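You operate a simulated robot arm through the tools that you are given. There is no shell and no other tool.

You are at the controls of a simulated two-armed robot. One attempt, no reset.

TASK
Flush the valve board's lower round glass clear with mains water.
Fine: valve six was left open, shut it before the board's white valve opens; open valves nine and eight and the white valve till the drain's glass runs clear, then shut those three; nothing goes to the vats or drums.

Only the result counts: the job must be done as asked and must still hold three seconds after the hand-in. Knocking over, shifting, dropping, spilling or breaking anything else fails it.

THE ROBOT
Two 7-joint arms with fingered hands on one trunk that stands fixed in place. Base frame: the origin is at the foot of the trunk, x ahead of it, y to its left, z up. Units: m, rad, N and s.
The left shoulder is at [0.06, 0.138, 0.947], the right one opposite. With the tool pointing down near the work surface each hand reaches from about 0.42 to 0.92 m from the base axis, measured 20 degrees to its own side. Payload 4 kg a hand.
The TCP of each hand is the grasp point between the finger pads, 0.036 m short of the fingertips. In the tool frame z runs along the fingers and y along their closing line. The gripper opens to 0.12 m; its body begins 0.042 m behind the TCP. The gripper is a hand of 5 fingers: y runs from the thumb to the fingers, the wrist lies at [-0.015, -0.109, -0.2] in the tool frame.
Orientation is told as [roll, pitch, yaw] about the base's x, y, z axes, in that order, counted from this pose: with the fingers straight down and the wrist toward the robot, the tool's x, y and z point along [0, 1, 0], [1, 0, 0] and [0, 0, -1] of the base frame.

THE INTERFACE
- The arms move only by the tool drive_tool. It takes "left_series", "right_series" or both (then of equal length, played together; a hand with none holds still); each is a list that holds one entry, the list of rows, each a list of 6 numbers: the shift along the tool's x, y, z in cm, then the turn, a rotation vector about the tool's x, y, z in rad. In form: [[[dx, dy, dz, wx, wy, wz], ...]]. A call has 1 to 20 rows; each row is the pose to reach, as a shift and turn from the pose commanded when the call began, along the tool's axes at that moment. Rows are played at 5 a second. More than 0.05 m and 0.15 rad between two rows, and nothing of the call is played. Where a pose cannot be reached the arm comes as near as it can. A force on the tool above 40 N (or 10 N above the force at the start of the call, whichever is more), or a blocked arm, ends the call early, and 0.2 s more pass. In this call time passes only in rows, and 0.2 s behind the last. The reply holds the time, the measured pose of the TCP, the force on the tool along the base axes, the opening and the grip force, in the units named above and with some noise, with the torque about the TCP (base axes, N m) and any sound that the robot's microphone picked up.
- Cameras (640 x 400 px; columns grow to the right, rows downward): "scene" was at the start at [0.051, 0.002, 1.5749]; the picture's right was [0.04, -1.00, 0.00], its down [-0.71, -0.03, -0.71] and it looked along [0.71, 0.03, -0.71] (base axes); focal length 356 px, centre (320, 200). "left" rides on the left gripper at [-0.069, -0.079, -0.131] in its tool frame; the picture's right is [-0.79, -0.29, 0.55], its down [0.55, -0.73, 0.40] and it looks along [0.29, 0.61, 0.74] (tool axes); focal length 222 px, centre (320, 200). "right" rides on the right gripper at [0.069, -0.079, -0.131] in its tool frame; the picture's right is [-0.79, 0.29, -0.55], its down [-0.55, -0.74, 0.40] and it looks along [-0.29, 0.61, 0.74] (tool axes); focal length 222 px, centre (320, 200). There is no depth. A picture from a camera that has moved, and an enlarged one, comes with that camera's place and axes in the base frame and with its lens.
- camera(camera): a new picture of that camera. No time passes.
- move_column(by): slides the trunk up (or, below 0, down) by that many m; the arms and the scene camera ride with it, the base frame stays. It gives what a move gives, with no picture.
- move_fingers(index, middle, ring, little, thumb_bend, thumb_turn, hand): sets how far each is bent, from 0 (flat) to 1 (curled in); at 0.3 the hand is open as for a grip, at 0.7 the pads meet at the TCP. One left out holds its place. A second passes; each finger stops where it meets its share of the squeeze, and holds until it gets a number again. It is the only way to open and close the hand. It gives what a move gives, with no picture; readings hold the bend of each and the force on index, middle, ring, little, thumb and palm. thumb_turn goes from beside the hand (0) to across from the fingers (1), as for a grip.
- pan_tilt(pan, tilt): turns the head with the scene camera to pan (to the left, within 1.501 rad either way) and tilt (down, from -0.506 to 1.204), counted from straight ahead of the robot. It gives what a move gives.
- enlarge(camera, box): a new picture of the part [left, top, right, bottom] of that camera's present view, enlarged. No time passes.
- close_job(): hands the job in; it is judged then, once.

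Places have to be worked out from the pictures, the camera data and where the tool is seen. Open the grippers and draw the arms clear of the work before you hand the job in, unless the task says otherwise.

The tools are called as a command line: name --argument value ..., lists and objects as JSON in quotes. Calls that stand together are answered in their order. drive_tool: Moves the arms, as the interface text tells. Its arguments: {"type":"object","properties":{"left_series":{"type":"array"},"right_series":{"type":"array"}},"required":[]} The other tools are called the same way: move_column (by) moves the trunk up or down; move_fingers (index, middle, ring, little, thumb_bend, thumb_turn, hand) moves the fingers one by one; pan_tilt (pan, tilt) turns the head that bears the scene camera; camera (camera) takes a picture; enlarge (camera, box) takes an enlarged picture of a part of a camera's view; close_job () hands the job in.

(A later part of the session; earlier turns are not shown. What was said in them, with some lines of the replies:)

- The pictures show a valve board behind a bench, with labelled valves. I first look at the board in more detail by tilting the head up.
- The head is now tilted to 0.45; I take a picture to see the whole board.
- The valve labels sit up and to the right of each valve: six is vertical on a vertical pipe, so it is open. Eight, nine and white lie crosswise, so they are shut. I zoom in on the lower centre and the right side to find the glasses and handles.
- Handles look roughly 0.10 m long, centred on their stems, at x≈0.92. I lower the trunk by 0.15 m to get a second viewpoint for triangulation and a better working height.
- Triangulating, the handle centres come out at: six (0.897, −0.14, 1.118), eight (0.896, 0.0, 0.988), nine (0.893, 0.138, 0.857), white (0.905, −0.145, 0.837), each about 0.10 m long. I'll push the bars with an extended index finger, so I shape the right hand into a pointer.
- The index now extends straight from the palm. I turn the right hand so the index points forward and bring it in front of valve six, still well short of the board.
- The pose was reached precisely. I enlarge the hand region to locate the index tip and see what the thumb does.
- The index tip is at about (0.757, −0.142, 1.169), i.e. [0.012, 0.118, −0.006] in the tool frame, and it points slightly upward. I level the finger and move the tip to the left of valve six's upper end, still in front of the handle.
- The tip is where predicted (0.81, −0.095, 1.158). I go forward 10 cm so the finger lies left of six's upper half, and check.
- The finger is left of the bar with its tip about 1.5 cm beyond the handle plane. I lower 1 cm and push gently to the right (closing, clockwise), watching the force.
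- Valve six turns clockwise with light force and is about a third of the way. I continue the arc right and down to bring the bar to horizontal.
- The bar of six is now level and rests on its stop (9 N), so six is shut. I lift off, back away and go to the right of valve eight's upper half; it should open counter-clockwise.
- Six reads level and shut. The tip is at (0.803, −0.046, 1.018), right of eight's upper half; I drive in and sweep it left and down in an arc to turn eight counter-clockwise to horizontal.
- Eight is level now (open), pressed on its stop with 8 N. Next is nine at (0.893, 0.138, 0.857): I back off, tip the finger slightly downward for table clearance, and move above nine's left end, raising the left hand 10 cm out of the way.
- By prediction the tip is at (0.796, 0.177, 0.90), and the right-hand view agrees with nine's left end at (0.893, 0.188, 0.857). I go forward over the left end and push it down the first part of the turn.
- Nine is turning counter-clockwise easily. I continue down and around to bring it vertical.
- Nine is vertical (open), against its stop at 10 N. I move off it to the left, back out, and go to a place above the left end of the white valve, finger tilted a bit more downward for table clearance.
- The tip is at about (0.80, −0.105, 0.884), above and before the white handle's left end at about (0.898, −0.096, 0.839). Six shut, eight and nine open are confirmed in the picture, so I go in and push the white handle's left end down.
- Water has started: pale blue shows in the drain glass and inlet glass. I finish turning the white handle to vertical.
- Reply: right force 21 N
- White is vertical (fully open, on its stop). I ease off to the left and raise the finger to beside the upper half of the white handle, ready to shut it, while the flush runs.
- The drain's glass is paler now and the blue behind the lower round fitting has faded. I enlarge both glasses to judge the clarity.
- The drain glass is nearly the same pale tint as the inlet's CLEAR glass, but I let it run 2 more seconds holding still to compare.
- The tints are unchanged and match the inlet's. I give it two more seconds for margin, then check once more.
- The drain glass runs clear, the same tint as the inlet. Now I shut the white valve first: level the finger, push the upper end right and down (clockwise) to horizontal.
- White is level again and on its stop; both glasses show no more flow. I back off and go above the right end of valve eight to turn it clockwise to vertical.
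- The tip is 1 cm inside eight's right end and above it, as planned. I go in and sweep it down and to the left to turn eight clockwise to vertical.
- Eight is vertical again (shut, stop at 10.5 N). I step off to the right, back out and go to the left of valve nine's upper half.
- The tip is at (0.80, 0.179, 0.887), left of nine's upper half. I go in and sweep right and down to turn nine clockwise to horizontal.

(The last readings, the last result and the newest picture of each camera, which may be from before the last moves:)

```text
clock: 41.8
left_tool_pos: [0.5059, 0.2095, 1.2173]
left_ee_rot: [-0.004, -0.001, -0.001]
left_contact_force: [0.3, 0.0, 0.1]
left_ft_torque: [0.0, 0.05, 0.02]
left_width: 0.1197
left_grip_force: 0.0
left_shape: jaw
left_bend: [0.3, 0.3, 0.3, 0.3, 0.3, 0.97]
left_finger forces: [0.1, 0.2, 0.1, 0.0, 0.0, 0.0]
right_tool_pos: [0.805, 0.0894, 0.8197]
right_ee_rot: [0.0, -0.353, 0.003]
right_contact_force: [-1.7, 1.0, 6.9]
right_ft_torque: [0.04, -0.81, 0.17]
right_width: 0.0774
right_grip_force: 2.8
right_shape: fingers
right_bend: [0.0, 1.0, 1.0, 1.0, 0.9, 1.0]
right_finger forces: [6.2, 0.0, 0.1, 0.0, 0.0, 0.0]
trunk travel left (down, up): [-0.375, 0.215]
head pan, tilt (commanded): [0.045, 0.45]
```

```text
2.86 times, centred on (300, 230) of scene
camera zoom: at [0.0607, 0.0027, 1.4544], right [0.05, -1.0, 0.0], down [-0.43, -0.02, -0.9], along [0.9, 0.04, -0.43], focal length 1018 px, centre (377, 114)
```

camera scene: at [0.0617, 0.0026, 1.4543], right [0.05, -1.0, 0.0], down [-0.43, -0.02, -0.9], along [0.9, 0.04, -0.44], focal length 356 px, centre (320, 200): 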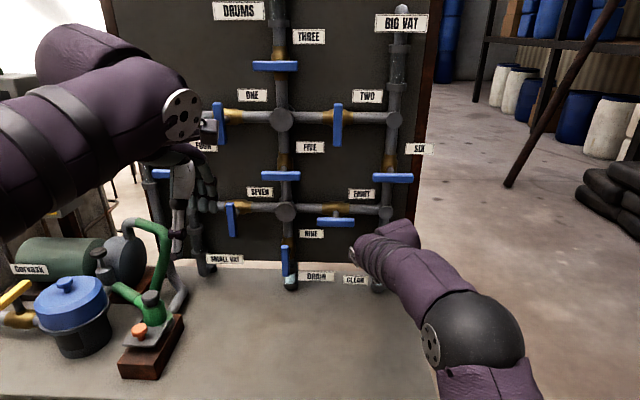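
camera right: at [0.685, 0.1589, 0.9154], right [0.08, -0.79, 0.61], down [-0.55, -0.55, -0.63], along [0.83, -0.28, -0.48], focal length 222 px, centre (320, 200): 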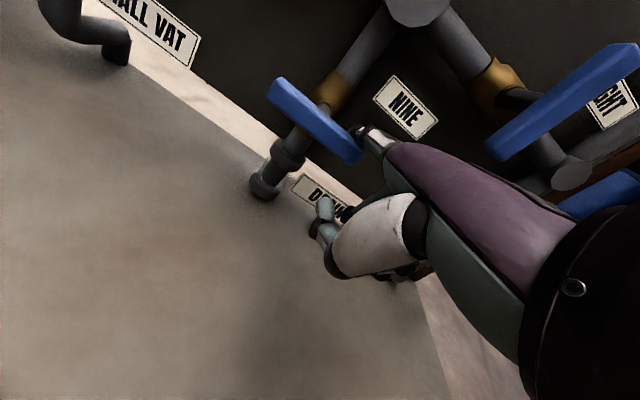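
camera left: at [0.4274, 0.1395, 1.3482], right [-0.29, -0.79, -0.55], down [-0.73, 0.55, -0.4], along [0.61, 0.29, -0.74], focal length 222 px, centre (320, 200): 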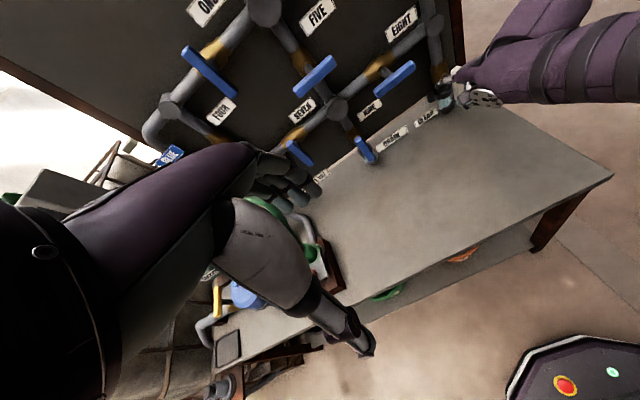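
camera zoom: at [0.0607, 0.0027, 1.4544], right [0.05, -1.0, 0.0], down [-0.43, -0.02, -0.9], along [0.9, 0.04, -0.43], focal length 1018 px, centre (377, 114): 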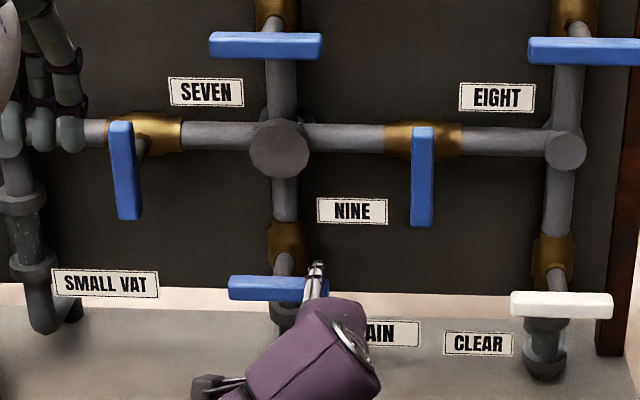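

Nine is level and on its stop (7 N), so all of white, eight and nine are shut, as is six. I lift off and withdraw the right arm to its starting area.

drive_tool --right_series '[[[0, 0.69, -1.88, 0, 0, 0], [0, -2.73, -4.19, 0, 0, 0], [0, -6.14, -6.5, 0, 0, 0], [0, -9.56, -8.81, 0, 0, 0], [-3, -11.69, -11.72, 0, 0, 0], [-6, -12.54, -15.22, 0, 0, 0], [-9.2, -12.99, -18.37, 0.06, 0, 0], [-13, -13.17, -20.78, 0.12, 0, 0], [-17, -13.43, -23.0, 0.18, 0, 0], [-21, -13.68, -25.22, 0.24, 0, 0], [-24.5, -13.77, -27.91, 0.3, 0, 0], [-27.5, -13.68, -31.07, 0.35, 0, 0]]]'

move_fingers --hand "right" --index 0.3 --middle 0.3 --ring 0.3 --little 0.3 --thumb_bend 0.3 --thumb_turn 0.97

camera --camera "scene"

enlarge --camera "scene" --box '[220, 160, 420, 300]'

enlarge --camera "scene" --box '[270, 195, 302, 227]'

camera --camera "right"

```text
clock: 44.4
left_tool_pos: [0.5075, 0.2077, 1.2167]
left_ee_rot: [0.001, -0.001, -0.001]
left_contact_force: [0.6, 0.1, 0.1]
left_ft_torque: [0.03, 0.01, -0.01]
left_width: 0.1197
left_grip_force: 0.1
left_shape: jaw
left_bend: [0.3, 0.3, 0.3, 0.3, 0.3, 0.97]
left_finger forces: [0.1, 0.0, 0.1, 0.0, 0.1, 0.0]
right_tool_pos: [0.5701, -0.1876, 1.0633]
right_ee_rot: [0.001, 0.002, -0.001]
right_contact_force: [-0.7, 0.5, -0.4]
right_ft_torque: [-0.01, 0.0, 0.02]
right_width: 0.0718
right_grip_force: 0.1
right_shape: fingers
right_bend: [0.0, 1.0, 1.0, 1.0, 0.9, 1.0]
right_finger forces: [0.1, 0.1, 0.0, 0.0, 0.0, 0.0]
trunk travel left (down, up): [-0.375, 0.215]
head pan, tilt (commanded): [0.045, 0.45]
```

```text
clock: 45.4
left_tool_pos: [0.5067, 0.2092, 1.2166]
left_ee_rot: [0.0, 0.0, 0.002]
left_contact_force: [-0.3, 1.1, -1.0]
left_ft_torque: [-0.05, -0.02, 0.0]
left_width: 0.1195
left_grip_force: 0.0
left_shape: jaw
left_bend: [0.3, 0.3, 0.3, 0.3, 0.3, 0.97]
left_finger forces: [0.1, 0.0, 0.0, 0.1, 0.0, 0.0]
right_tool_pos: [0.5708, -0.1869, 1.0637]
right_ee_rot: [0.0, 0.002, 0.002]
right_contact_force: [0.6, -0.4, -0.4]
right_ft_torque: [-0.01, 0.0, -0.03]
right_width: 0.1195
right_grip_force: 0.0
right_shape: fingers
right_bend: [0.3, 0.3, 0.3, 0.3, 0.3, 0.94]
right_finger forces: [0.1, 0.1, 0.0, 0.1, 0.0, 0.0]
trunk travel left (down, up): [-0.375, 0.215]
head pan, tilt (commanded): [0.045, 0.45]
```

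```text
taken
camera scene: at [0.0616, 0.0025, 1.4543], right [0.05, -1.0, 0.0], down [-0.43, -0.02, -0.9], along [0.9, 0.04, -0.44], focal length 356 px, centre (320, 200)
```

scene: 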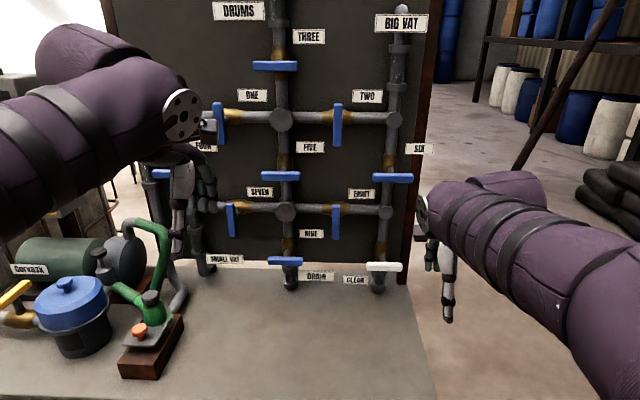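

```text
2.86 times, centred on (320, 230) of scene
camera zoom: at [0.0616, 0.0025, 1.4543], right [0.05, -1.0, 0.0], down [-0.43, -0.02, -0.9], along [0.9, 0.04, -0.44], focal length 1018 px, centre (320, 114)
```

zoom: 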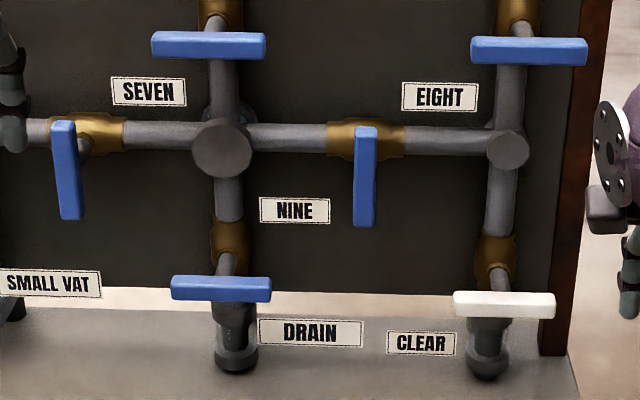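

```text
12.50 times, centred on (286, 211) of scene
camera zoom: at [0.0616, 0.0025, 1.4543], right [0.05, -1.0, 0.0], down [-0.43, -0.02, -0.9], along [0.9, 0.04, -0.44], focal length 4454 px, centre (745, 62)
```

zoom: 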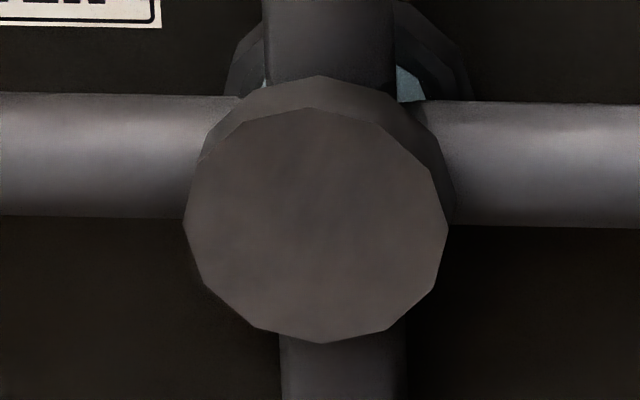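

```text
taken
camera right: at [0.4915, -0.1169, 1.1948], right [0.29, -0.79, 0.55], down [-0.74, -0.55, -0.4], along [0.61, -0.29, -0.74], focal length 222 px, centre (320, 200)
```

right: 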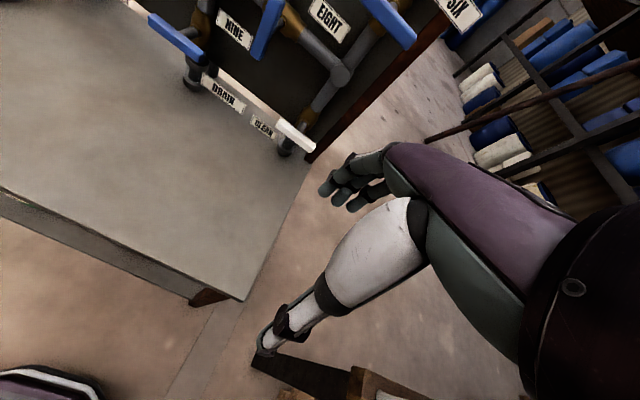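

All four handles read shut: six and nine level on vertical pipes, eight upright on its horizontal pipe, white level. I enlarge eight and nine once more to check that they sit squarely and look at the round glass from the left camera.

enlarge --camera "scene" --box '[316, 195, 356, 245]'

enlarge --camera "scene" --box '[260, 245, 310, 295]'

enlarge --camera "scene" --box '[355, 245, 415, 295]'

enlarge --camera "left" --box '[300, 60, 420, 180]'

enlarge --camera "scene" --box '[360, 150, 430, 200]'

```text
8.00 times, centred on (336, 220) of scene
camera zoom: at [0.0616, 0.0025, 1.4543], right [0.05, -1.0, 0.0], down [-0.43, -0.02, -0.9], along [0.9, 0.04, -0.44], focal length 2851 px, centre (192, 40)
```

zoom: 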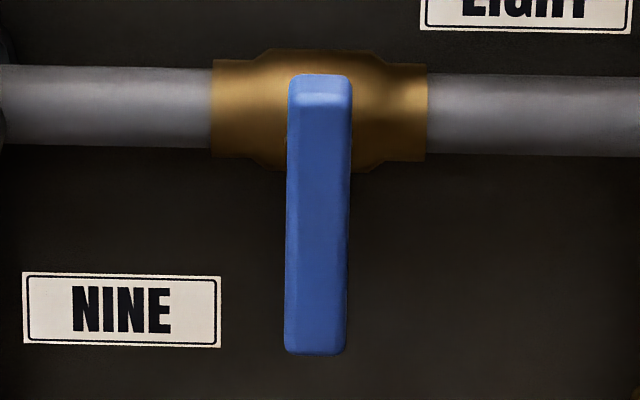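

```text
8.00 times, centred on (285, 270) of scene
camera zoom: at [0.0616, 0.0025, 1.4543], right [0.05, -1.0, 0.0], down [-0.43, -0.02, -0.9], along [0.9, 0.04, -0.44], focal length 2851 px, centre (600, -360)
```

zoom: 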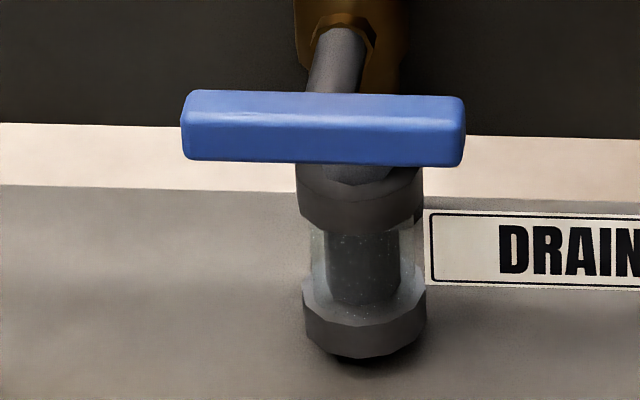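

```text
8.00 times, centred on (385, 270) of scene
camera zoom: at [0.0616, 0.0025, 1.4543], right [0.05, -1.0, 0.0], down [-0.43, -0.02, -0.9], along [0.9, 0.04, -0.44], focal length 2851 px, centre (-200, -360)
```

zoom: 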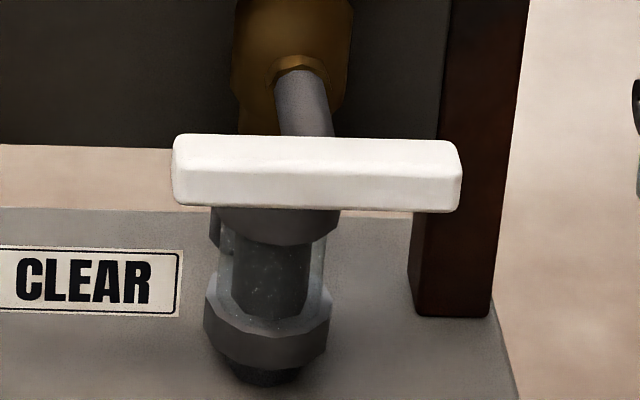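

```text
3.33 times, centred on (360, 120) of left
camera zoom: at [0.4276, 0.1396, 1.3482], right [-0.29, -0.79, -0.55], down [-0.73, 0.55, -0.4], along [0.61, 0.29, -0.74], focal length 740 px, centre (187, 467)
```

zoom: 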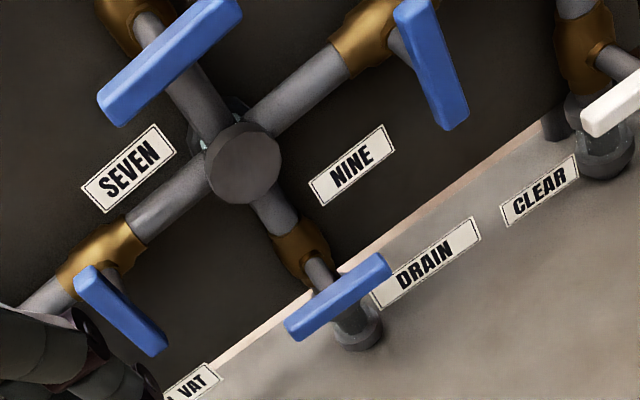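

```text
8.00 times, centred on (395, 175) of scene
camera zoom: at [0.0616, 0.0025, 1.4543], right [0.05, -1.0, 0.0], down [-0.43, -0.02, -0.9], along [0.9, 0.04, -0.44], focal length 2851 px, centre (-280, 400)
```

zoom: 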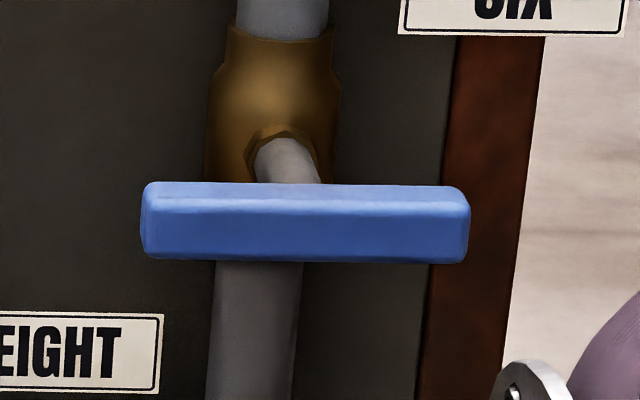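

Handles sit squarely: six, nine and white level, eight upright. Both the drain and inlet glasses show no flow, and the round glass has gone from blue to the clear-water tint. Both hands are open and clear of the work, so I hand the job in.

close_job

```text
The job is handed in.
```

I flushed the lower round glass with mains water and handed the job in. I judged the result by eye from the cameras; no verdict has come back yet.

- **Order:** I shut valve six first, then opened eight and nine, then the white valve.
- **Flush:** The water ran for about 7 seconds. The drain's glass settled to the same pale tint as the inlet's clear-water glass. The blue in the round glass was gone, though I could only see a sliver of it behind its fitting.
- **Shut-off:** I then shut the white valve, eight and nine, each turned until it met its stop. Afterwards, neither the drain glass nor the inlet glass showed any flow.
- **Vats and drums:** All the valves leading to them stayed shut once the water was on, and I saw no sign of anything going there.
- **Surroundings:** I saw nothing knocked over, moved or spilled. Both hands are open and clear of the board.
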